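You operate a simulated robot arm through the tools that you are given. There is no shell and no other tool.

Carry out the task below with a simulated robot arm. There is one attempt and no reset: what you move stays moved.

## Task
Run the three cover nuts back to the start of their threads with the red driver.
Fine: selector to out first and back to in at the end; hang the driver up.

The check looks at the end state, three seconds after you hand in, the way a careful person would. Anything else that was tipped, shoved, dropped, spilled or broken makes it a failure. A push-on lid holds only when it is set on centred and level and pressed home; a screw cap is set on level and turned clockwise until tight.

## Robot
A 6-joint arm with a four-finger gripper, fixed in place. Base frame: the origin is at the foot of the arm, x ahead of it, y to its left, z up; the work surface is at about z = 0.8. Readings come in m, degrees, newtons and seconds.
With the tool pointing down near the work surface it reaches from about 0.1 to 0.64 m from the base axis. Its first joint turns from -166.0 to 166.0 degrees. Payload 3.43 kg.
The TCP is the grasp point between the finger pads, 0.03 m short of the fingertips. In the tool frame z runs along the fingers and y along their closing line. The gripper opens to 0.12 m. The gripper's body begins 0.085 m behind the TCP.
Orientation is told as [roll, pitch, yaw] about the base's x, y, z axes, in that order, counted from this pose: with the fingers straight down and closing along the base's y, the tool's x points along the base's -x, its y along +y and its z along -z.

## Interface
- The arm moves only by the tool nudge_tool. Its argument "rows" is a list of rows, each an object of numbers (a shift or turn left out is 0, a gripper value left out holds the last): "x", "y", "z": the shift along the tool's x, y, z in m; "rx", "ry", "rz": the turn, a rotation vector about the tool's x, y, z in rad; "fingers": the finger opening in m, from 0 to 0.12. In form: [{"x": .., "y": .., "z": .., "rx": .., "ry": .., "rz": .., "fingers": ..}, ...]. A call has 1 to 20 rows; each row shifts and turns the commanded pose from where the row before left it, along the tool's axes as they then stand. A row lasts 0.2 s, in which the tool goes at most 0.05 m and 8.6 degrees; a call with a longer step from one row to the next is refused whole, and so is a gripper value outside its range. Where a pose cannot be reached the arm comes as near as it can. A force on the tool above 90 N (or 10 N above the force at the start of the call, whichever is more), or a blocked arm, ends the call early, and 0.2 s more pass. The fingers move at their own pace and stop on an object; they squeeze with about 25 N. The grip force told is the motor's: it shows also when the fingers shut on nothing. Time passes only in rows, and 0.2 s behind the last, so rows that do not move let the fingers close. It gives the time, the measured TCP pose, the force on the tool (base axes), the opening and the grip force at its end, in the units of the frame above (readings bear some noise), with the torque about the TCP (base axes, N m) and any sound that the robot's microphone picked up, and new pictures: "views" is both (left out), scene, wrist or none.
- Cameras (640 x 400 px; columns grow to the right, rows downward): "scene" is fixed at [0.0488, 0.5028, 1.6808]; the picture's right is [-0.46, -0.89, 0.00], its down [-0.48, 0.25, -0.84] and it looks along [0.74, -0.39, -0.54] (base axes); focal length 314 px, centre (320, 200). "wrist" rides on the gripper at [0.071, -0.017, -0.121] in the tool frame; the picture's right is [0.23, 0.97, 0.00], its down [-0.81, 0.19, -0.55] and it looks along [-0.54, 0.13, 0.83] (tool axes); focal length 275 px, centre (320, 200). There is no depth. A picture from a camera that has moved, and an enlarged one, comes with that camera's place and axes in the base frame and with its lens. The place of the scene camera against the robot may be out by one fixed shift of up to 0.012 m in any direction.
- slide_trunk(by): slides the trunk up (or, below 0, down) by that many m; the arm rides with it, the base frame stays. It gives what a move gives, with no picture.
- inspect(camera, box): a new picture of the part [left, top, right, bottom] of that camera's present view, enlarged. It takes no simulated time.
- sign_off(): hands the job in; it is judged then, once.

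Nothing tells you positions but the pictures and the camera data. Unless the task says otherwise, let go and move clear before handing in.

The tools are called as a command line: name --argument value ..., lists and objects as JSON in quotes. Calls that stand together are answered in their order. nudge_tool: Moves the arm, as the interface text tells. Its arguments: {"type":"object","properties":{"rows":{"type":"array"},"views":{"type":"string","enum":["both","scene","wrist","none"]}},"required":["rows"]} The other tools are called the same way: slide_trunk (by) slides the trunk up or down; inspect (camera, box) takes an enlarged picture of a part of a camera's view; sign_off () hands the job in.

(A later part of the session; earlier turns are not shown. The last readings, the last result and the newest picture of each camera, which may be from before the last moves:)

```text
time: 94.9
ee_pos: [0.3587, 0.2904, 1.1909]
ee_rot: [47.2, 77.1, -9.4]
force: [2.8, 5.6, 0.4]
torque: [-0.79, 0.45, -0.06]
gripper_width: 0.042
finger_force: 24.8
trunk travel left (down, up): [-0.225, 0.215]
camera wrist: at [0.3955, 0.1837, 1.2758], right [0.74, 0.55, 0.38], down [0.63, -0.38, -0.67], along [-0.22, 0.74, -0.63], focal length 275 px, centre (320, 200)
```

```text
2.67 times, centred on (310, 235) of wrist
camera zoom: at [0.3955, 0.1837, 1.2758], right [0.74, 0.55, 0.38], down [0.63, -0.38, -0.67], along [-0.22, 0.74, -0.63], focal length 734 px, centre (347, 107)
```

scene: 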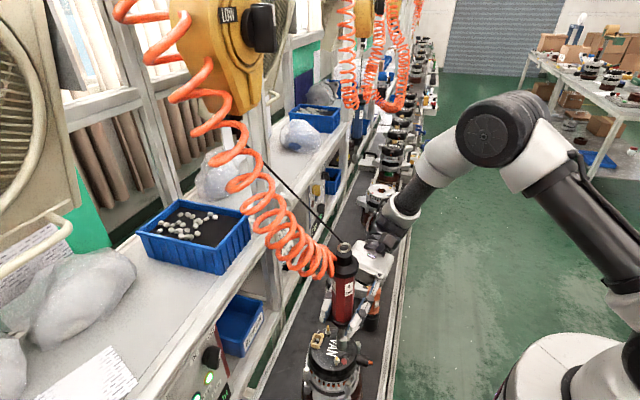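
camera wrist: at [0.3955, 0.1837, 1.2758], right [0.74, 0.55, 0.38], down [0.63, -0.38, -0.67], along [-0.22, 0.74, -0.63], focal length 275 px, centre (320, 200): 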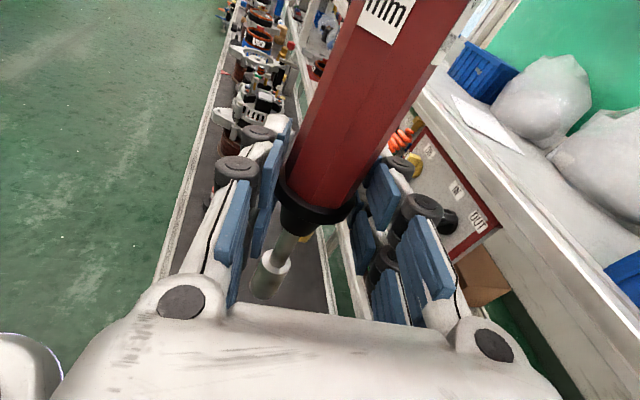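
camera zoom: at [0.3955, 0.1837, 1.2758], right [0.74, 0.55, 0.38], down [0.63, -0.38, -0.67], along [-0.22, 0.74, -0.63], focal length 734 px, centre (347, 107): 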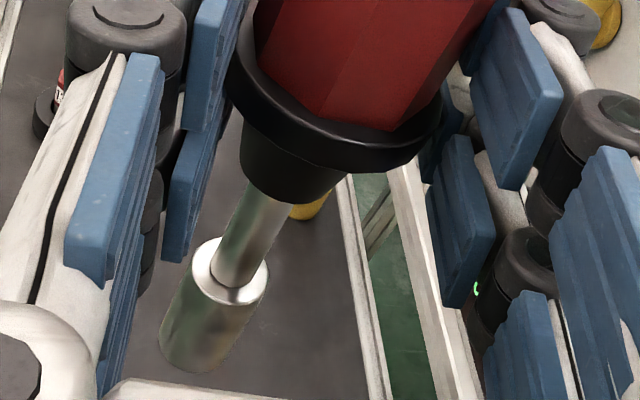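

The driver is now seated with its flange against the fingers and is close to vertical, with the tip about 112 mm below the TCP. Next is the blue-dot nut: I'll move across and down to about 25 mm above that stud.

nudge_tool --rows '[{"x": -0.0143, "y": 0.0037, "z": -0.0218}, {"x": -0.0143, "y": 0.0037, "z": -0.0218}, {"x": -0.0143, "y": 0.0037, "z": -0.0218}, {}]' --views "none"

inspect --camera "scene" --box '[325, 300, 385, 370]'

inspect --camera "wrist" --box '[220, 200, 360, 310]'

inspect --camera "scene" --box '[320, 240, 400, 350]'

```text
time: 95.9
ee_pos: [0.4119, 0.2404, 1.1605]
ee_rot: [47.1, 77.1, -9.5]
force: [-0.2, 6.6, -0.4]
torque: [-0.92, 0.1, -0.02]
gripper_width: 0.0417
finger_force: 25.4
trunk travel left (down, up): [-0.225, 0.215]
```

```text
5.71 times, centred on (355, 335) of scene
camera zoom: at [0.0488, 0.5028, 1.6808], right [-0.46, -0.89, 0.0], down [-0.48, 0.25, -0.84], along [0.74, -0.39, -0.54], focal length 1796 px, centre (120, -571)
```

zoom: 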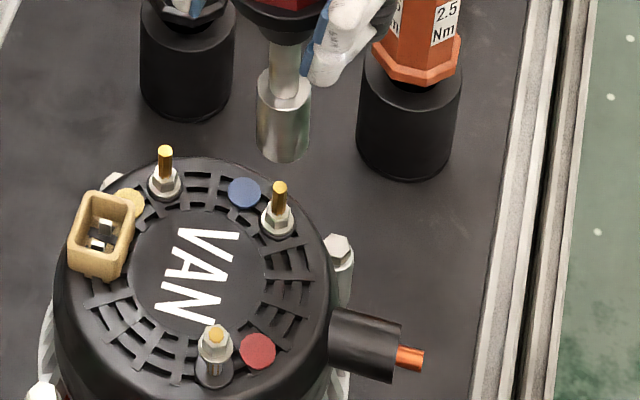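

```text
3.64 times, centred on (290, 255) of wrist
camera zoom: at [0.4482, 0.1341, 1.247], right [0.74, 0.55, 0.38], down [0.63, -0.38, -0.67], along [-0.22, 0.74, -0.63], focal length 1001 px, centre (429, 0)
```

zoom: 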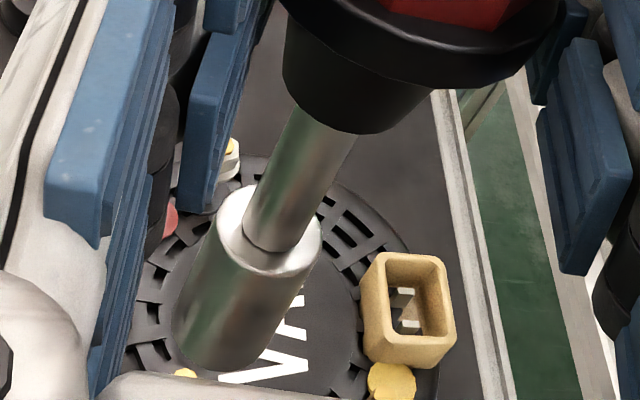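

```text
3.64 times, centred on (360, 295) of scene
camera zoom: at [0.0488, 0.5028, 1.6808], right [-0.46, -0.89, 0.0], down [-0.48, 0.25, -0.84], along [0.74, -0.39, -0.54], focal length 1143 px, centre (174, -146)
```

zoom: 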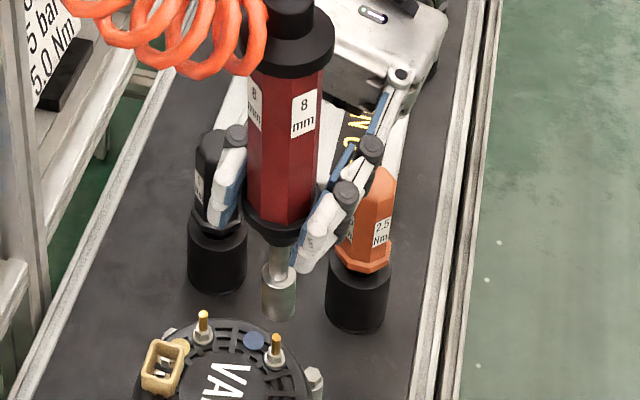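

nudge_tool --rows '[{"x": -0.0107, "y": -0.0026, "z": 0.0025}, {"x": -0.0107, "y": -0.0026, "z": 0.0025}, {}]' --views "none"

inspect --camera "scene" --box '[335, 315, 375, 360]'

inspect --camera "wrist" --box '[230, 220, 340, 310]'

```text
time: 96.7
ee_pos: [0.4114, 0.2403, 1.1384]
ee_rot: [47.2, 77.0, -9.3]
force: [1.4, 6.0, 0.5]
torque: [-0.88, 0.12, -0.02]
gripper_width: 0.0416
finger_force: 24.7
trunk travel left (down, up): [-0.225, 0.215]
```

```text
8.89 times, centred on (355, 338) of scene
camera zoom: at [0.0488, 0.5028, 1.6808], right [-0.46, -0.89, 0.0], down [-0.48, 0.25, -0.84], along [0.74, -0.39, -0.54], focal length 2794 px, centre (9, -1022)
```

zoom: 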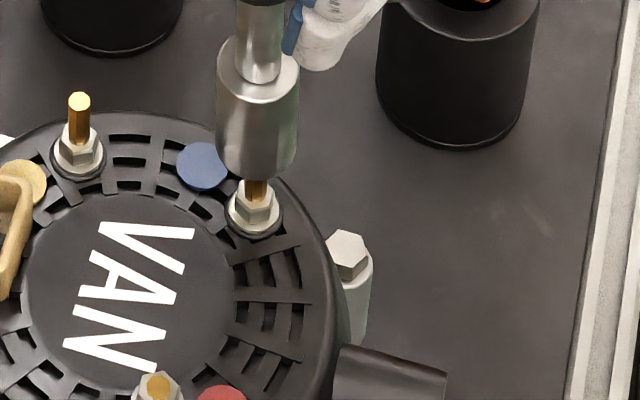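

```text
4.44 times, centred on (285, 265) of wrist
camera zoom: at [0.4468, 0.1352, 1.224], right [0.74, 0.55, 0.38], down [0.63, -0.38, -0.67], along [-0.22, 0.74, -0.63], focal length 1224 px, centre (476, -89)
```

zoom: 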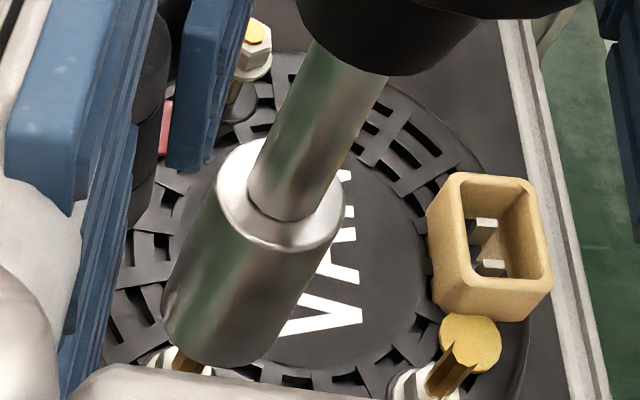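

Aligned within about 1 mm in both views. Descending over the blue-dot stud.

nudge_tool --rows '[{"x": -0.0039, "y": -0.0007, "z": 0.0006}, {"x": -0.0039, "y": -0.0007, "z": 0.0006}, {"x": -0.0039, "y": -0.0007, "z": 0.0006}, {"x": -0.0039, "y": -0.0007, "z": 0.0006}, {"x": -0.0039, "y": -0.0007, "z": 0.0006}, {}]' --views "none"

inspect --camera "scene" --box '[335, 315, 375, 360]'

```text
time: 98.1
ee_pos: [0.4115, 0.2413, 1.1182]
ee_rot: [47.2, 77.0, -9.4]
force: [0.2, 5.7, 1.0]
torque: [-0.85, 0.1, -0.08]
gripper_width: 0.0416
finger_force: 25.3
trunk travel left (down, up): [-0.225, 0.215]
```

```text
8.89 times, centred on (355, 338) of scene
camera zoom: at [0.0488, 0.5028, 1.6808], right [-0.46, -0.89, 0.0], down [-0.48, 0.25, -0.84], along [0.74, -0.39, -0.54], focal length 2794 px, centre (9, -1022)
```

zoom: 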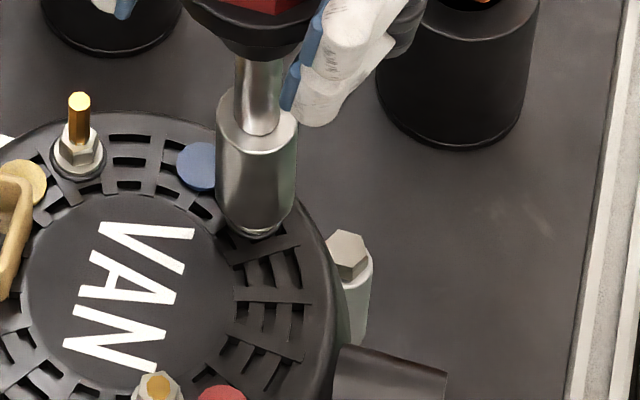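

nudge_tool --rows '[{"x": -0.0029, "y": -0.0005, "z": 0.0005}, {}]' --views "none"

nudge_tool --rows '[{"x": -0.0019, "y": -0.0003, "z": 0.0003}, {}]' --views "none"

```text
time: 98.7
ee_pos: [0.4113, 0.2414, 1.1145]
ee_rot: [47.1, 77.0, -9.4]
force: [0.5, 5.0, 0.9]
torque: [-0.79, 0.14, -0.04]
gripper_width: 0.0416
finger_force: 25.5
trunk travel left (down, up): [-0.225, 0.215]
```

```text
time: 99.3
ee_pos: [0.4109, 0.2405, 1.1126]
ee_rot: [47.3, 77.0, -9.4]
force: [0.0, 5.1, 1.2]
torque: [-0.84, 0.13, -0.04]
gripper_width: 0.0416
finger_force: 25.0
trunk travel left (down, up): [-0.225, 0.215]
```

nudge_tool --rows '[{"x": -0.0019, "y": -0.0003, "z": 0.0003}]' --views "none"

nudge_tool --rows '[{"x": -0.0019, "y": -0.0003, "z": 0.0003}]' --views "none"

```text
time: 99.7
ee_pos: [0.4098, 0.2406, 1.113]
ee_rot: [48.7, 77.1, -8.0]
force: [-0.4, 6.9, 21.2]
torque: [-0.63, 0.31, -0.07]
gripper_width: 0.0415
finger_force: 24.7
trunk travel left (down, up): [-0.225, 0.215]
```

```text
time: 100.1
ee_pos: [0.4072, 0.242, 1.116]
ee_rot: [50.8, 77.3, -5.6]
force: [-5.7, 11.4, 55.7]
torque: [-0.19, 0.97, -0.14]
gripper_width: 0.0405
finger_force: 25.7
trunk travel left (down, up): [-0.225, 0.215]
```

It is running and lifting against me (56 N), so I'll follow it upward.

nudge_tool --rows '[{"x": 0.0107, "y": 0.0018, "z": -0.0017}]' --views "none"

inspect --camera "scene" --box '[335, 315, 375, 360]'

```text
time: 100.5
ee_pos: [0.4085, 0.241, 1.1214]
ee_rot: [48.7, 77.4, -7.7]
force: [-7.4, 16.4, 32.1]
torque: [0.44, 1.09, -0.1]
gripper_width: 0.0393
finger_force: 24.4
trunk travel left (down, up): [-0.225, 0.215]
```

```text
8.89 times, centred on (355, 338) of scene
camera zoom: at [0.0488, 0.5028, 1.6808], right [-0.46, -0.89, 0.0], down [-0.48, 0.25, -0.84], along [0.74, -0.39, -0.54], focal length 2794 px, centre (9, -1022)
```

zoom: 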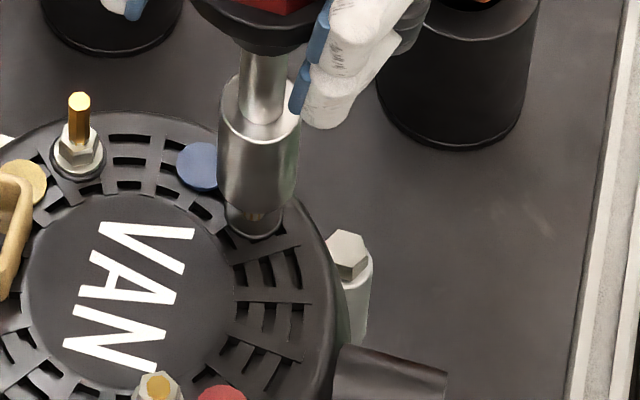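

nudge_tool --rows '[{"x": 0.0058, "y": 0.001, "z": -0.0009}]' --views "none"

inspect --camera "scene" --box '[335, 315, 375, 360]'

```text
time: 100.9
ee_pos: [0.4081, 0.2414, 1.1252]
ee_rot: [46.8, 77.1, -9.8]
force: [-7.6, 12.9, 10.8]
torque: [-0.01, 1.03, -0.07]
gripper_width: 0.0393
finger_force: 25.1
trunk travel left (down, up): [-0.225, 0.215]
```

```text
8.89 times, centred on (355, 338) of scene
camera zoom: at [0.0488, 0.5028, 1.6808], right [-0.46, -0.89, 0.0], down [-0.48, 0.25, -0.84], along [0.74, -0.39, -0.54], focal length 2794 px, centre (9, -1022)
```

zoom: 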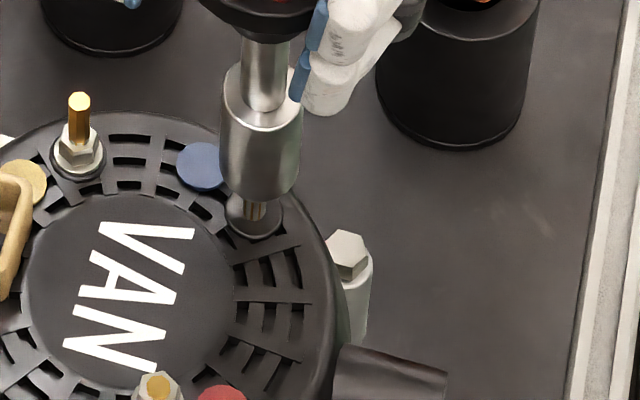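

nudge_tool --rows '[{"x": 0.0029, "y": 0.0005, "z": -0.0005}]' --views "none"

inspect --camera "scene" --box '[335, 315, 375, 360]'

```text
time: 101.3
ee_pos: [0.4097, 0.2422, 1.1275]
ee_rot: [46.1, 77.0, -10.3]
force: [-6.5, 12.7, -4.1]
torque: [-0.07, 1.04, -0.04]
gripper_width: 0.0397
finger_force: 25.2
trunk travel left (down, up): [-0.225, 0.215]
```

```text
8.89 times, centred on (355, 338) of scene
camera zoom: at [0.0488, 0.5028, 1.6808], right [-0.46, -0.89, 0.0], down [-0.48, 0.25, -0.84], along [0.74, -0.39, -0.54], focal length 2794 px, centre (9, -1022)
```

zoom: 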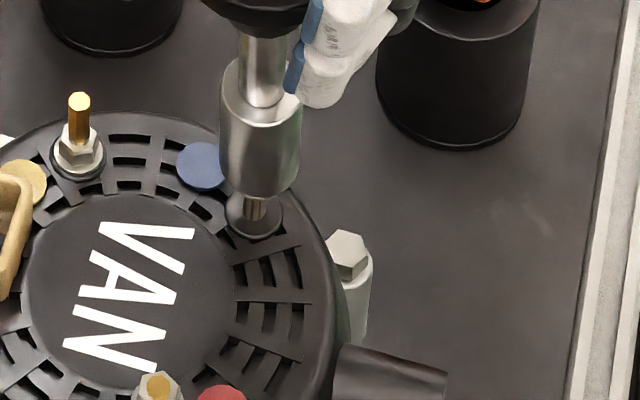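

The push has gone, so I'll lift off and check the blue-dot nut.

nudge_tool --rows '[{"x": 0.0097, "y": 0.0016, "z": -0.0015}, {"x": 0.0097, "y": 0.0016, "z": -0.0015}, {"x": 0.0097, "y": 0.0016, "z": -0.0015}, {"x": 0.0097, "y": 0.0016, "z": -0.0015}, {}]' --views "none"

inspect --camera "scene" --box '[335, 315, 375, 360]'

inspect --camera "wrist" --box '[220, 180, 400, 310]'

inspect --camera "scene" --box '[310, 230, 400, 360]'

```text
time: 102.5
ee_pos: [0.4103, 0.2416, 1.1679]
ee_rot: [47.1, 77.1, -9.5]
force: [0.9, 5.6, -0.6]
torque: [-0.93, 0.21, -0.1]
gripper_width: 0.0397
finger_force: 25.1
trunk travel left (down, up): [-0.225, 0.215]
```

```text
8.89 times, centred on (355, 338) of scene
camera zoom: at [0.0488, 0.5028, 1.6808], right [-0.46, -0.89, 0.0], down [-0.48, 0.25, -0.84], along [0.74, -0.39, -0.54], focal length 2794 px, centre (9, -1022)
```

zoom: 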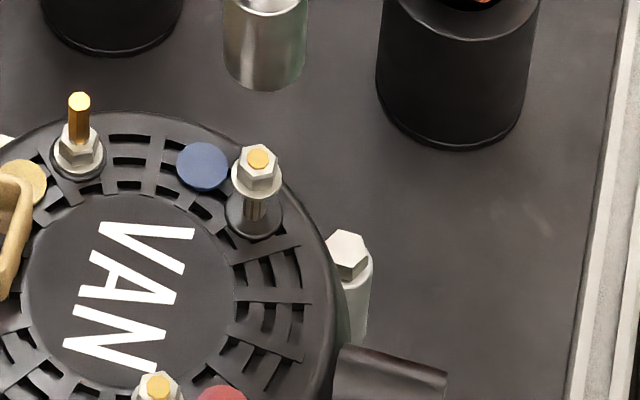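

```text
3.08 times, centred on (310, 245) of wrist
camera zoom: at [0.4472, 0.1354, 1.2534], right [0.74, 0.55, 0.38], down [0.63, -0.38, -0.67], along [-0.22, 0.74, -0.63], focal length 847 px, centre (351, 62)
```

zoom: 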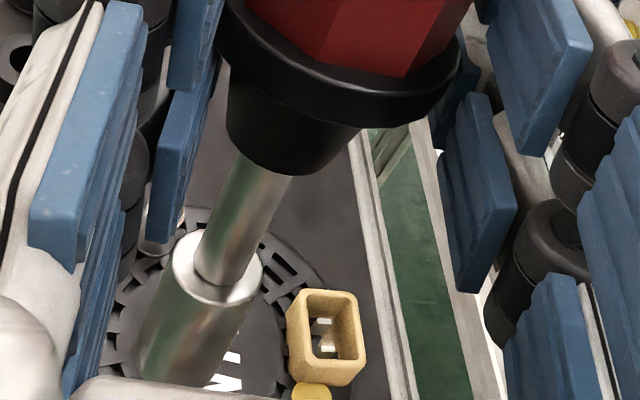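

```text
3.08 times, centred on (355, 295) of scene
camera zoom: at [0.0488, 0.5028, 1.6808], right [-0.46, -0.89, 0.0], down [-0.48, 0.25, -0.84], along [0.74, -0.39, -0.54], focal length 967 px, centre (212, -92)
```

zoom: 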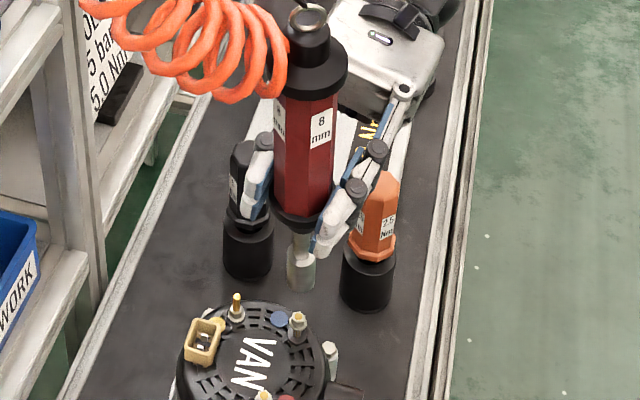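

Nut A is flush with its stud tip too. Now the third, by the yellow dot: a small pitch trim, then across to it.

nudge_tool --rows '[{"ry": 0.03}, {"x": -0.0076, "y": 0.0226, "z": 0.0053}, {"x": -0.0076, "y": 0.0226, "z": 0.0053}, {}]' --views "none"

inspect --camera "scene" --box '[315, 300, 365, 355]'

inspect --camera "wrist" --box '[220, 200, 360, 310]'

```text
time: 103.5
ee_pos: [0.4459, 0.2753, 1.162]
ee_rot: [53.3, 78.2, -3.1]
force: [-1.4, 3.7, 1.0]
torque: [-0.76, -0.04, -0.08]
gripper_width: 0.0397
finger_force: 24.9
trunk travel left (down, up): [-0.225, 0.215]
```

```text
7.27 times, centred on (340, 328) of scene
camera zoom: at [0.0488, 0.5028, 1.6808], right [-0.46, -0.89, 0.0], down [-0.48, 0.25, -0.84], along [0.74, -0.39, -0.54], focal length 2286 px, centre (174, -727)
```

zoom: 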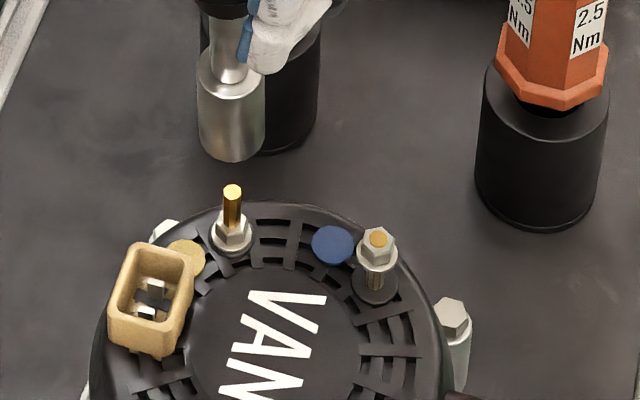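

```text
3.64 times, centred on (290, 255) of wrist
camera zoom: at [0.4827, 0.1671, 1.2438], right [0.75, 0.54, 0.39], down [0.62, -0.36, -0.69], along [-0.24, 0.76, -0.61], focal length 1001 px, centre (429, 0)
```

zoom: 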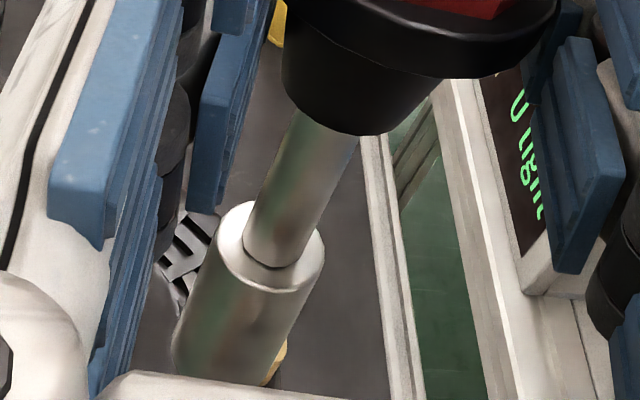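

Already aligned to within about 1.5 mm. Descending to just above the yellow-dot stud.

nudge_tool --rows '[{"x": -0.0118, "y": -0.002, "z": 0.001}, {"x": -0.0118, "y": -0.002, "z": 0.001}, {}]' --views "none"

inspect --camera "scene" --box '[320, 310, 360, 355]'

inspect --camera "wrist" --box '[220, 200, 360, 310]'

```text
time: 104.3
ee_pos: [0.4463, 0.2749, 1.137]
ee_rot: [53.3, 78.1, -3.1]
force: [-0.6, 4.2, -0.2]
torque: [-0.69, -0.02, -0.05]
gripper_width: 0.0396
finger_force: 25.2
trunk travel left (down, up): [-0.225, 0.215]
```

```text
8.89 times, centred on (340, 332) of scene
camera zoom: at [0.0488, 0.5028, 1.6808], right [-0.46, -0.89, 0.0], down [-0.48, 0.25, -0.84], along [0.74, -0.39, -0.54], focal length 2794 px, centre (142, -978)
```

zoom: 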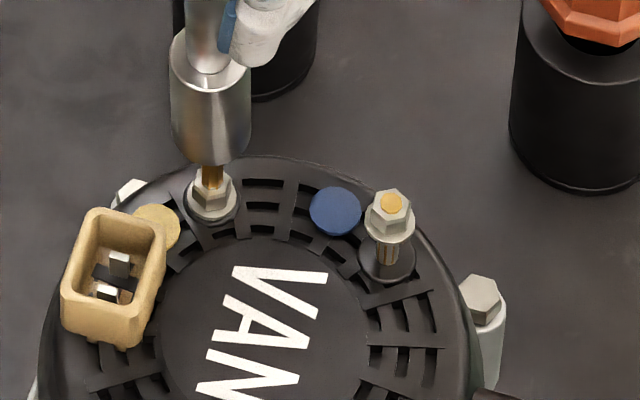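

```text
3.64 times, centred on (290, 255) of wrist
camera zoom: at [0.4833, 0.1666, 1.2189], right [0.75, 0.54, 0.39], down [0.62, -0.36, -0.69], along [-0.24, 0.76, -0.61], focal length 1001 px, centre (429, 0)
```

zoom: 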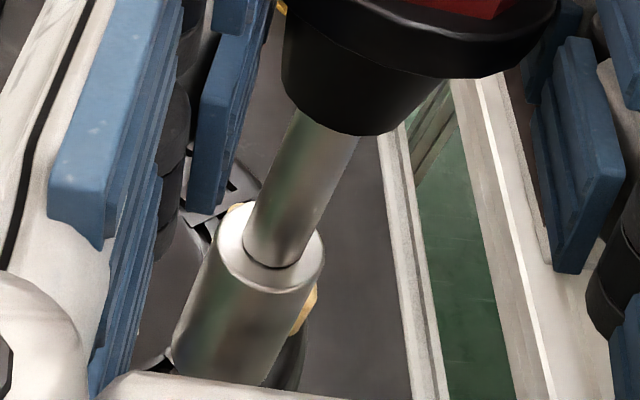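

nudge_tool --rows '[{"x": -0.0041, "y": -0.0007, "z": 0.0005}, {"x": -0.0041, "y": -0.0007, "z": 0.0005}, {"x": -0.0041, "y": -0.0007, "z": 0.0005}, {"x": -0.0041, "y": -0.0007, "z": 0.0005}, {"x": -0.0039, "y": -0.0007, "z": 0.0005}, {}]' --views "none"

inspect --camera "scene" --box '[320, 310, 360, 355]'

```text
time: 105.7
ee_pos: [0.4453, 0.2757, 1.1153]
ee_rot: [53.2, 78.3, -3.2]
force: [0.1, 4.7, -0.1]
torque: [-0.65, -0.01, -0.08]
gripper_width: 0.0397
finger_force: 24.5
trunk travel left (down, up): [-0.225, 0.215]
```

```text
8.89 times, centred on (340, 332) of scene
camera zoom: at [0.0488, 0.5028, 1.6808], right [-0.46, -0.89, 0.0], down [-0.48, 0.25, -0.84], along [0.74, -0.39, -0.54], focal length 2794 px, centre (142, -978)
```

zoom: 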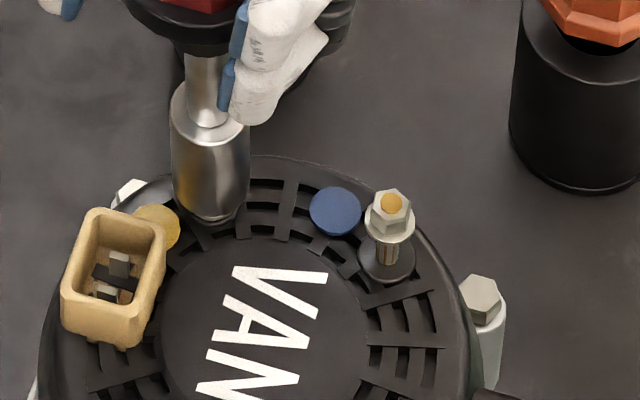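

nudge_tool --rows '[{"x": -0.0029, "y": -0.0005, "z": 0.0004}]' --views "none"

nudge_tool --rows '[{"x": -0.0019, "y": -0.0003, "z": 0.0002}]' --views "none"

```text
time: 106.1
ee_pos: [0.4465, 0.2747, 1.1126]
ee_rot: [53.2, 78.1, -3.2]
force: [0.0, 4.1, 1.1]
torque: [-0.65, -0.03, -0.08]
gripper_width: 0.0398
finger_force: 24.8
trunk travel left (down, up): [-0.225, 0.215]
```

```text
time: 106.5
ee_pos: [0.4451, 0.2758, 1.1115]
ee_rot: [53.9, 78.1, -2.5]
force: [-0.2, 1.8, 11.8]
torque: [-0.79, 0.03, -0.07]
gripper_width: 0.0395
finger_force: 25.0
trunk travel left (down, up): [-0.225, 0.215]
```

Contact at about 12 N. I'll hold one beat to see whether it starts.

nudge_tool --rows '[{}]' --views "none"

```text
time: 106.9
ee_pos: [0.4431, 0.2739, 1.1151]
ee_rot: [55.6, 78.1, -0.8]
force: [-3.4, 3.8, 37.9]
torque: [-0.66, 0.41, -0.08]
gripper_width: 0.0397
finger_force: 25.1
trunk travel left (down, up): [-0.225, 0.215]
```

It's running. Following it up.

nudge_tool --rows '[{"x": 0.0098, "y": 0.0016, "z": -0.0012}]' --views "none"

nudge_tool --rows '[{"x": 0.0039, "y": 0.0007, "z": -0.0005}]' --views "none"

inspect --camera "scene" --box '[320, 310, 360, 355]'

```text
time: 107.3
ee_pos: [0.4434, 0.274, 1.1208]
ee_rot: [53.8, 78.0, -2.7]
force: [-3.9, 10.9, 20.7]
torque: [0.07, 0.39, -0.09]
gripper_width: 0.0393
finger_force: 24.6
trunk travel left (down, up): [-0.225, 0.215]
```

```text
time: 107.7
ee_pos: [0.4432, 0.2747, 1.1238]
ee_rot: [53.6, 78.0, -2.9]
force: [-4.9, 10.5, 18.7]
torque: [-0.04, 0.42, -0.08]
gripper_width: 0.0395
finger_force: 25.4
trunk travel left (down, up): [-0.225, 0.215]
```

```text
8.89 times, centred on (340, 332) of scene
camera zoom: at [0.0488, 0.5028, 1.6808], right [-0.46, -0.89, 0.0], down [-0.48, 0.25, -0.84], along [0.74, -0.39, -0.54], focal length 2794 px, centre (142, -978)
```

zoom: 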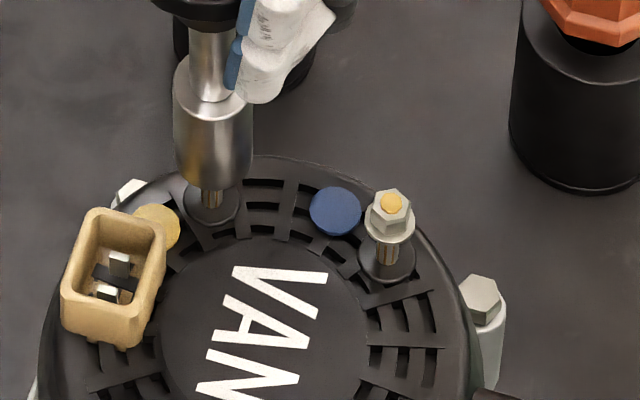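

nudge_tool --rows '[{"x": 0.0029, "y": 0.0005, "z": -0.0004}]' --views "none"

nudge_tool --rows '[{"x": 0.0098, "y": 0.0016, "z": -0.0012}, {"x": 0.0098, "y": 0.0016, "z": -0.0012}, {"x": 0.0098, "y": 0.0016, "z": -0.0012}, {"x": 0.0098, "y": 0.0016, "z": -0.0012}, {}]' --views "both"

inspect --camera "scene" --box '[320, 315, 365, 370]'

```text
time: 108.1
ee_pos: [0.4437, 0.2736, 1.1255]
ee_rot: [52.2, 78.1, -4.1]
force: [-5.4, 7.8, 2.8]
torque: [-0.33, 0.5, -0.12]
gripper_width: 0.0395
finger_force: 24.9
trunk travel left (down, up): [-0.225, 0.215]
```

```text
time: 109.3
ee_pos: [0.444, 0.2729, 1.1674]
ee_rot: [53.2, 78.2, -3.2]
force: [-0.3, 4.9, 0.6]
torque: [-0.77, -0.05, -0.07]
gripper_width: 0.0393
finger_force: 24.6
trunk travel left (down, up): [-0.225, 0.215]
camera wrist: at [0.4824, 0.1651, 1.2485], right [0.75, 0.54, 0.39], down [0.62, -0.36, -0.69], along [-0.24, 0.76, -0.61], focal length 275 px, centre (320, 200)
```

scene: 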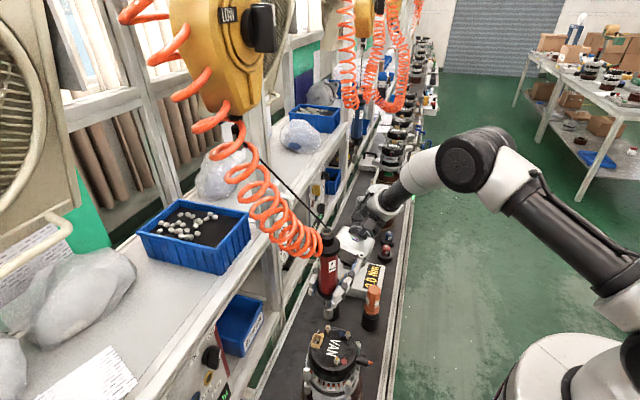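
wrist: 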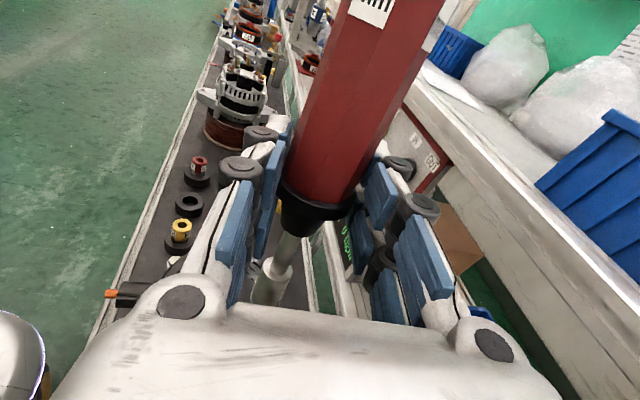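

```text
7.27 times, centred on (342, 342) of scene
camera zoom: at [0.0488, 0.5028, 1.6808], right [-0.46, -0.89, 0.0], down [-0.48, 0.25, -0.84], along [0.74, -0.39, -0.54], focal length 2286 px, centre (156, -836)
```

zoom: 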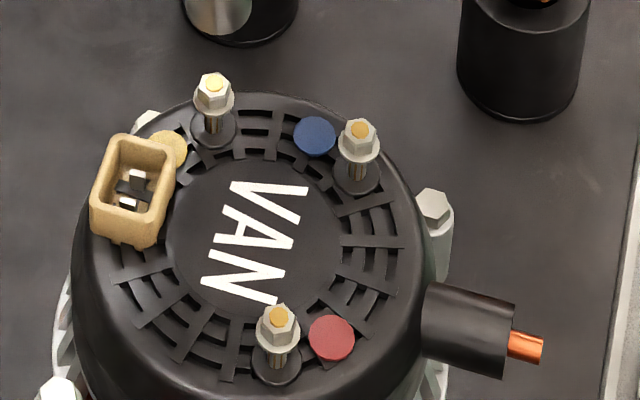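

All three nuts are flush at the tops of their studs. I'll verify closely, and check the panel.

inspect --camera "scene" --box '[328, 322, 360, 362]'

inspect --camera "scene" --box '[180, 320, 260, 400]'

```text
10.00 times, centred on (344, 342) of scene
camera zoom: at [0.0488, 0.5028, 1.6808], right [-0.46, -0.89, 0.0], down [-0.48, 0.25, -0.84], along [0.74, -0.39, -0.54], focal length 3143 px, centre (80, -1220)
```

zoom: 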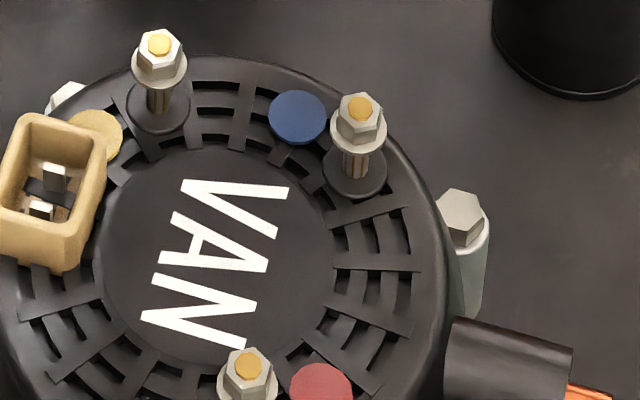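

```text
5.00 times, centred on (220, 360) of scene
camera zoom: at [0.0488, 0.5028, 1.6808], right [-0.46, -0.89, 0.0], down [-0.48, 0.25, -0.84], along [0.74, -0.39, -0.54], focal length 1571 px, centre (820, -600)
```

zoom: 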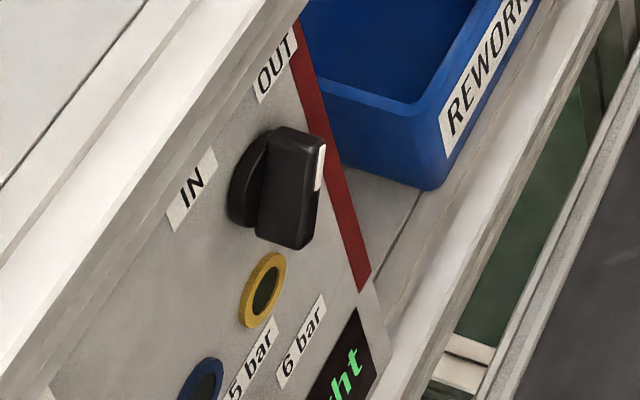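

All the coloured lights are off and all three nuts sit at the thread start. Now I'll carry the driver back under its balancer, rising first and then moving across.

nudge_tool --rows '[{"x": 0.0217, "y": 0.0036, "z": -0.0027}, {"x": 0.0217, "y": 0.0036, "z": -0.0027}, {"x": 0.0217, "y": 0.0036, "z": -0.0027}, {"x": 0.0012, "y": 0.0095, "z": 0.0227}, {"x": 0.0012, "y": 0.0095, "z": 0.0227}, {"x": 0.0012, "y": 0.0095, "z": 0.0227}, {"x": 0.0012, "y": 0.0095, "z": 0.0227}, {"x": 0.0012, "y": 0.0095, "z": 0.0227}, {}]' --views "both"

inspect --camera "scene" --box '[230, 180, 330, 345]'

```text
time: 111.3
ee_pos: [0.421, 0.3956, 1.2332]
ee_rot: [53.5, 78.3, -3.0]
force: [0.3, -0.7, 1.6]
torque: [0.07, 0.26, -0.04]
gripper_width: 0.0396
finger_force: 25.2
trunk travel left (down, up): [-0.225, 0.215]
camera wrist: at [0.4584, 0.2867, 1.3157], right [0.75, 0.54, 0.39], down [0.62, -0.36, -0.69], along [-0.24, 0.76, -0.61], focal length 275 px, centre (320, 200)
```

scene: 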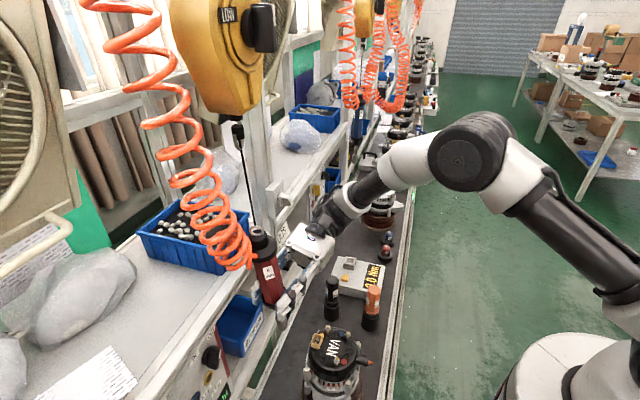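
wrist: 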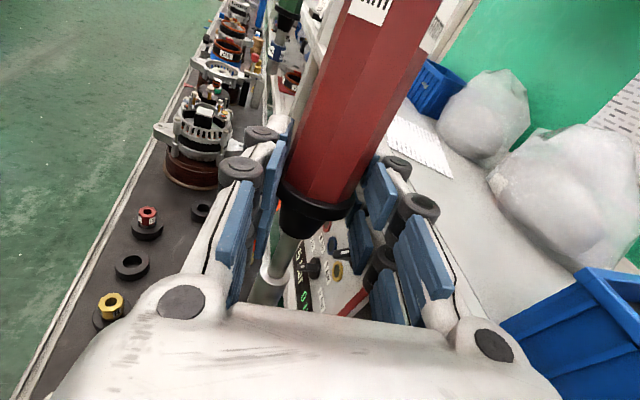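

```text
2.42 times, centred on (280, 262) of scene
camera zoom: at [0.0488, 0.5028, 1.6808], right [-0.46, -0.89, 0.0], down [-0.48, 0.25, -0.84], along [0.74, -0.39, -0.54], focal length 762 px, centre (417, 48)
```

zoom: 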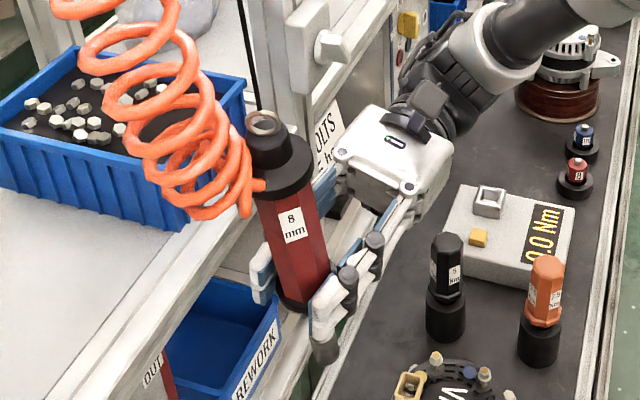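

The cable is nearly slack sideways now. I'll roll the tool back level so the driver is upright, and move the last couple of centimetres to its hanging spot.

nudge_tool --rows '[{"x": 0.0013, "y": 0.0089, "z": 0.0222}, {"rz": 0.056}, {"rz": 0.056}, {"rz": 0.056}, {}]' --views "wrist"

inspect --camera "scene" --box '[230, 180, 330, 345]'

```text
time: 112.5
ee_pos: [0.4172, 0.4178, 1.234]
ee_rot: [-0.6, 83.0, -57.8]
force: [-0.5, -1.0, 1.7]
torque: [0.47, -0.04, 0.03]
gripper_width: 0.0378
finger_force: 24.4
trunk travel left (down, up): [-0.225, 0.215]
camera wrist: at [0.4641, 0.316, 1.3192], right [0.8, 0.55, 0.23], down [0.51, -0.44, -0.74], along [-0.31, 0.71, -0.64], focal length 275 px, centre (320, 200)
```

wrist: 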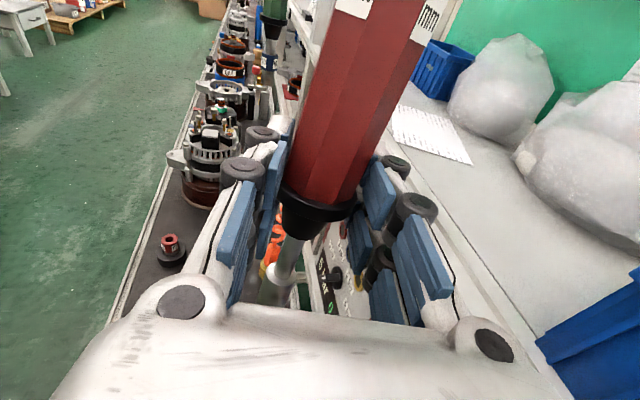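

```text
2.42 times, centred on (280, 262) of scene
camera zoom: at [0.0488, 0.5028, 1.6808], right [-0.46, -0.89, 0.0], down [-0.48, 0.25, -0.84], along [0.74, -0.39, -0.54], focal length 762 px, centre (417, 48)
```

zoom: 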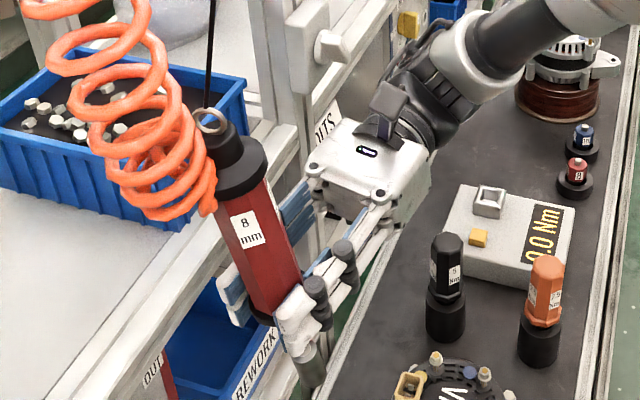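

That made the lean worse: the driver had settled tilted in the grip, so it needs the opposite roll. I'll rotate back until it hangs upright.

nudge_tool --rows '[{"rz": -0.065}, {"rz": -0.065}, {"rz": -0.065}, {"rz": -0.065}, {}]' --views "wrist"

inspect --camera "scene" --box '[230, 180, 330, 345]'

```text
time: 113.7
ee_pos: [0.4172, 0.4183, 1.2344]
ee_rot: [64.3, 73.6, 8.2]
force: [1.7, 0.4, 1.0]
torque: [0.05, 0.48, -0.01]
gripper_width: 0.0376
finger_force: 24.7
trunk travel left (down, up): [-0.225, 0.215]
camera wrist: at [0.4495, 0.3056, 1.3125], right [0.71, 0.53, 0.47], down [0.68, -0.32, -0.66], along [-0.2, 0.79, -0.59], focal length 275 px, centre (320, 200)
```

wrist: 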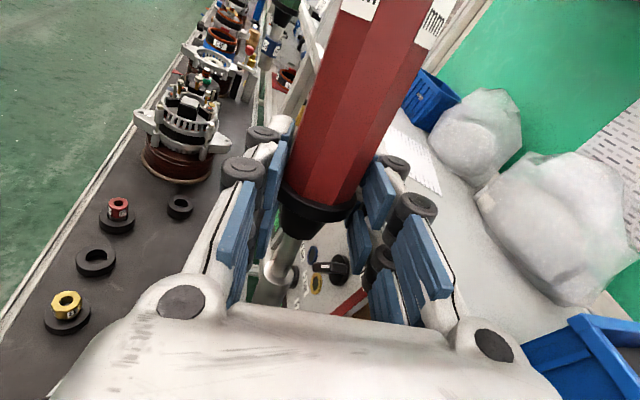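

```text
2.42 times, centred on (280, 262) of scene
camera zoom: at [0.0488, 0.5028, 1.6808], right [-0.46, -0.89, 0.0], down [-0.48, 0.25, -0.84], along [0.74, -0.39, -0.54], focal length 762 px, centre (417, 48)
```

zoom: 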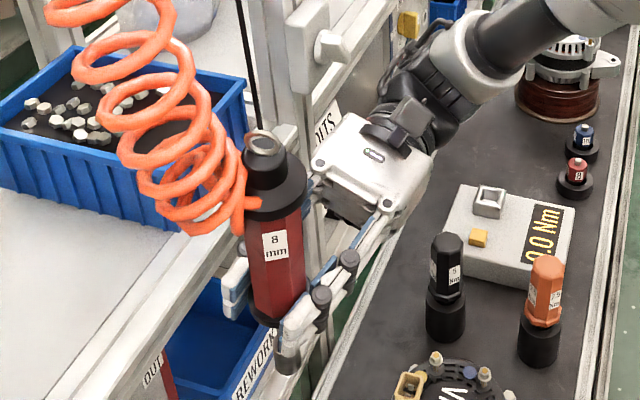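

Now upright side-to-side, but the top is pitched forward about 10°. I'll pitch the tool to correct that.

nudge_tool --rows '[{"ry": 0.05}, {"ry": 0.05}, {"ry": 0.05}, {}]' --views "wrist"

inspect --camera "scene" --box '[220, 180, 320, 345]'

```text
time: 114.7
ee_pos: [0.4163, 0.4168, 1.234]
ee_rot: [95.2, 75.1, 40.2]
force: [1.3, 1.4, 1.5]
torque: [-0.3, 0.29, -0.03]
gripper_width: 0.0375
finger_force: 25.2
trunk travel left (down, up): [-0.225, 0.215]
camera wrist: at [0.4593, 0.2983, 1.2957], right [0.73, 0.5, 0.47], down [0.63, -0.21, -0.75], along [-0.27, 0.84, -0.47], focal length 275 px, centre (320, 200)
```

wrist: 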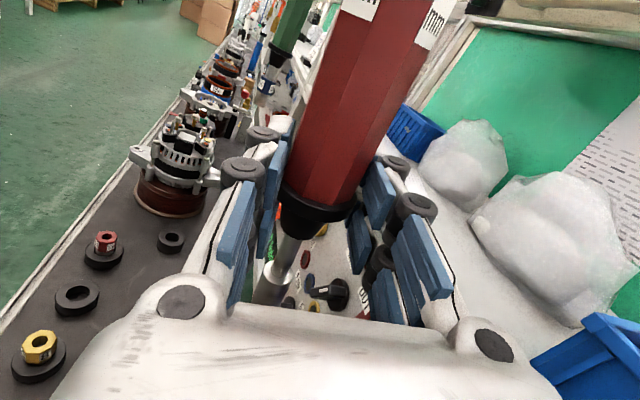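

```text
2.42 times, centred on (270, 262) of scene
camera zoom: at [0.0488, 0.5028, 1.6808], right [-0.46, -0.89, 0.0], down [-0.48, 0.25, -0.84], along [0.74, -0.39, -0.54], focal length 762 px, centre (441, 48)
```

zoom: 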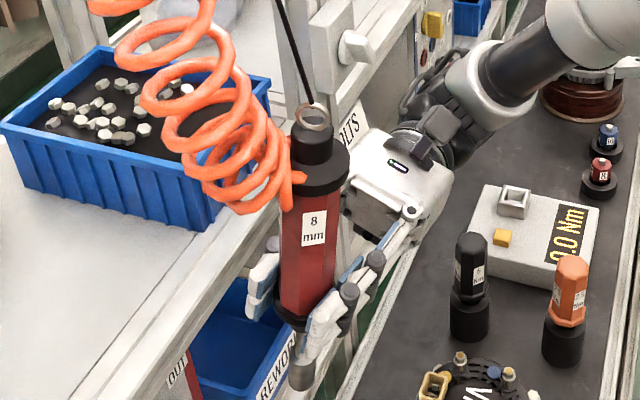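

nudge_tool --rows '[{"rz": 0.05}, {"rz": 0.05}, {}]' --views "none"

inspect --camera "scene" --box '[220, 180, 320, 345]'

```text
time: 115.5
ee_pos: [0.4145, 0.4179, 1.2339]
ee_rot: [98.0, 80.8, 43.1]
force: [0.4, 1.4, 1.4]
torque: [-0.14, 0.03, -0.02]
gripper_width: 0.0376
finger_force: 25.1
trunk travel left (down, up): [-0.225, 0.215]
```

```text
2.42 times, centred on (270, 262) of scene
camera zoom: at [0.0488, 0.5028, 1.6808], right [-0.46, -0.89, 0.0], down [-0.48, 0.25, -0.84], along [0.74, -0.39, -0.54], focal length 762 px, centre (441, 48)
```

zoom: 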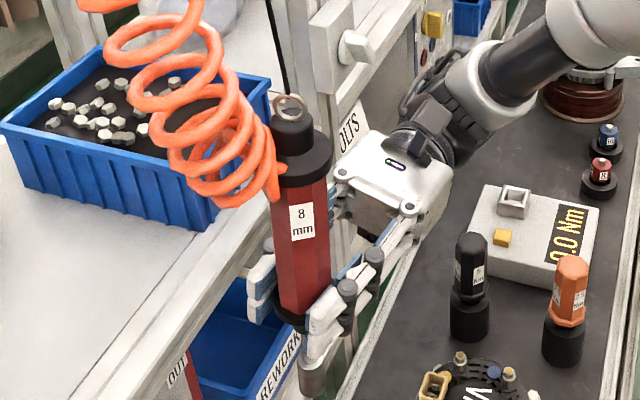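

The driver now sits at almost exactly its original hanging pose with near-zero force. Opening the fingers, then backing straight out.

nudge_tool --rows '[{"fingers": 0.085}, {}, {}, {}, {"z": -0.015}, {"z": -0.025}, {"z": -0.03}, {"z": -0.04}, {"z": -0.04}]' --views "both"

inspect --camera "scene" --box '[220, 180, 320, 345]'

```text
time: 117.5
ee_pos: [0.5045, 0.2937, 1.2277]
ee_rot: [97.9, 80.9, 42.9]
force: [-2.7, 4.6, -0.5]
torque: [-0.92, -0.56, -0.11]
gripper_width: 0.083
finger_force: 0.2
trunk travel left (down, up): [-0.225, 0.215]
camera wrist: at [0.5525, 0.1788, 1.2941], right [0.76, 0.53, 0.38], down [0.57, -0.26, -0.78], along [-0.32, 0.81, -0.49], focal length 275 px, centre (320, 200)
```

scene: 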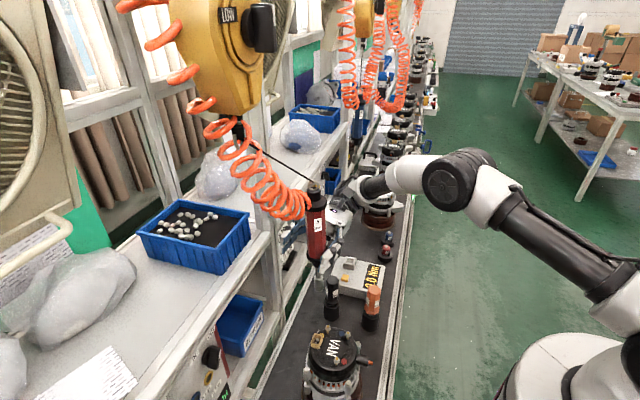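
wrist: 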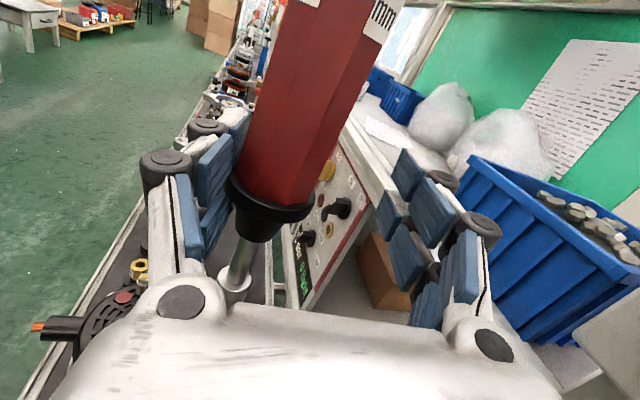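

```text
2.42 times, centred on (270, 262) of scene
camera zoom: at [0.0488, 0.5028, 1.6808], right [-0.46, -0.89, 0.0], down [-0.48, 0.25, -0.84], along [0.74, -0.39, -0.54], focal length 762 px, centre (441, 48)
```

zoom: 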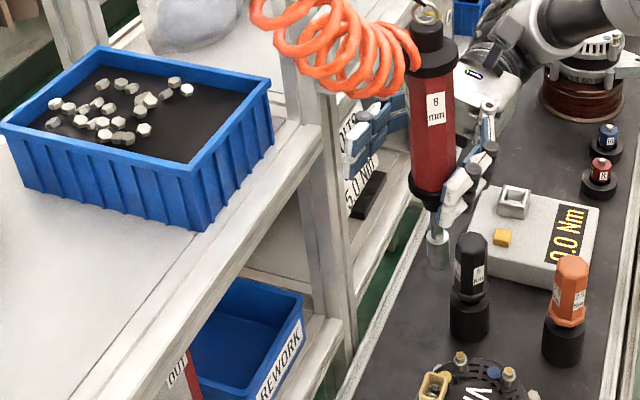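

The driver has come along with the gripper: something is still holding it. I'll stop and look closely.

inspect --camera "scene" --box '[285, 175, 365, 300]'

inspect --camera "wrist" --box '[130, 60, 430, 310]'

```text
3.20 times, centred on (325, 238) of scene
camera zoom: at [0.0488, 0.5028, 1.6808], right [-0.46, -0.89, 0.0], down [-0.48, 0.25, -0.84], along [0.74, -0.39, -0.54], focal length 1006 px, centre (304, 80)
```

zoom: 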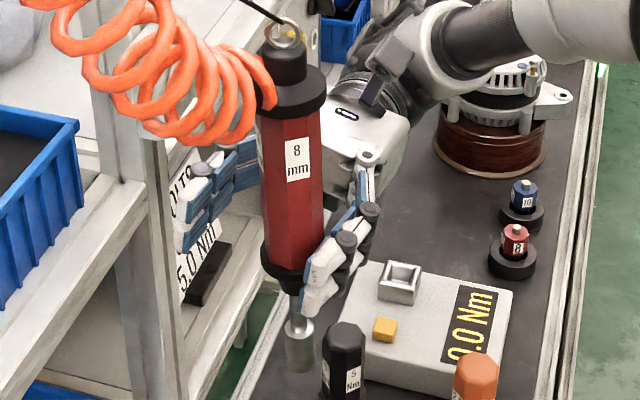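

```text
1.60 times, centred on (280, 185) of wrist
camera zoom: at [0.5525, 0.1788, 1.2941], right [0.76, 0.53, 0.38], down [0.57, -0.26, -0.78], along [-0.32, 0.81, -0.49], focal length 440 px, centre (384, 224)
```

zoom: 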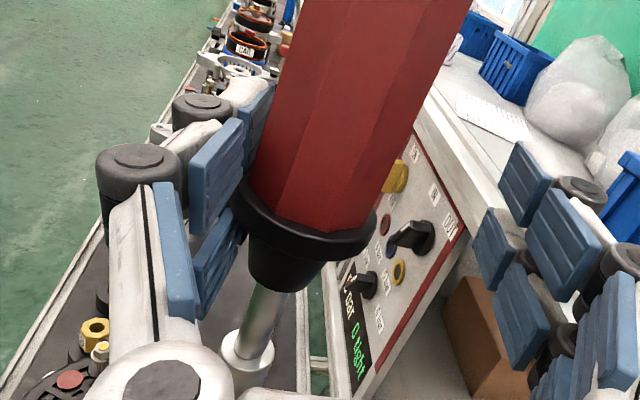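

The flange rim is overlapping the left finger pad, which drags the driver along. I'll return to the hanging spot, open wide and centre on the driver before backing out.

nudge_tool --rows '[{"z": 0.03}, {"z": 0.03}, {"z": 0.03}, {"z": 0.03}, {"z": 0.03}, {"fingers": 0.12}, {}, {}]' --views "both"

inspect --camera "scene" --box '[220, 180, 320, 345]'

```text
time: 119.3
ee_pos: [0.4159, 0.4169, 1.2326]
ee_rot: [98.0, 80.9, 43.0]
force: [1.3, 1.2, 1.4]
torque: [-0.24, -0.03, 0.05]
gripper_width: 0.1183
finger_force: 0.1
trunk travel left (down, up): [-0.225, 0.215]
camera wrist: at [0.4644, 0.301, 1.2994], right [0.76, 0.53, 0.38], down [0.57, -0.26, -0.78], along [-0.31, 0.81, -0.49], focal length 275 px, centre (320, 200)
```

scene: 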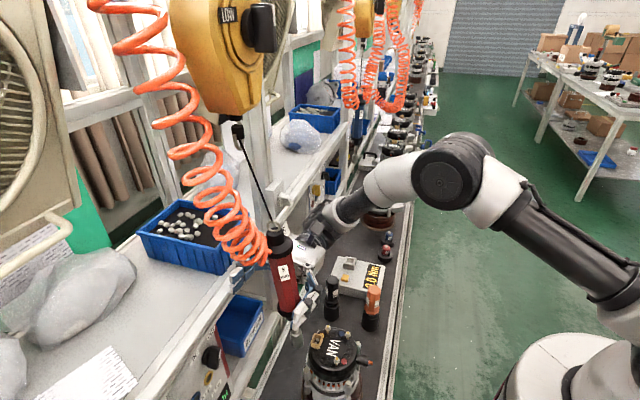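
wrist: 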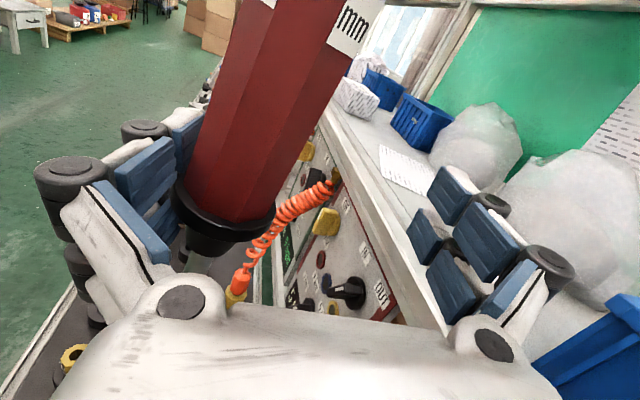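

```text
2.42 times, centred on (270, 262) of scene
camera zoom: at [0.0488, 0.5028, 1.6808], right [-0.46, -0.89, 0.0], down [-0.48, 0.25, -0.84], along [0.74, -0.39, -0.54], focal length 762 px, centre (441, 48)
```

zoom: 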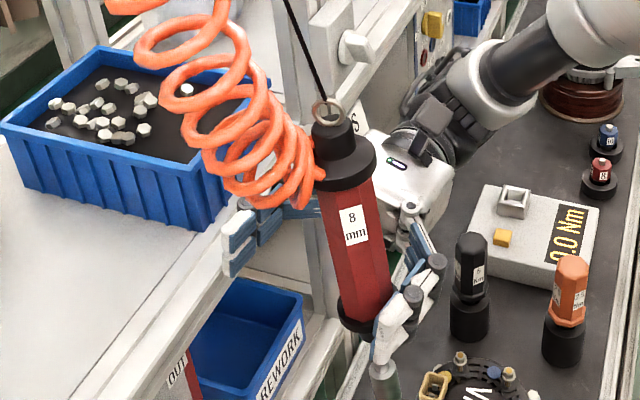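

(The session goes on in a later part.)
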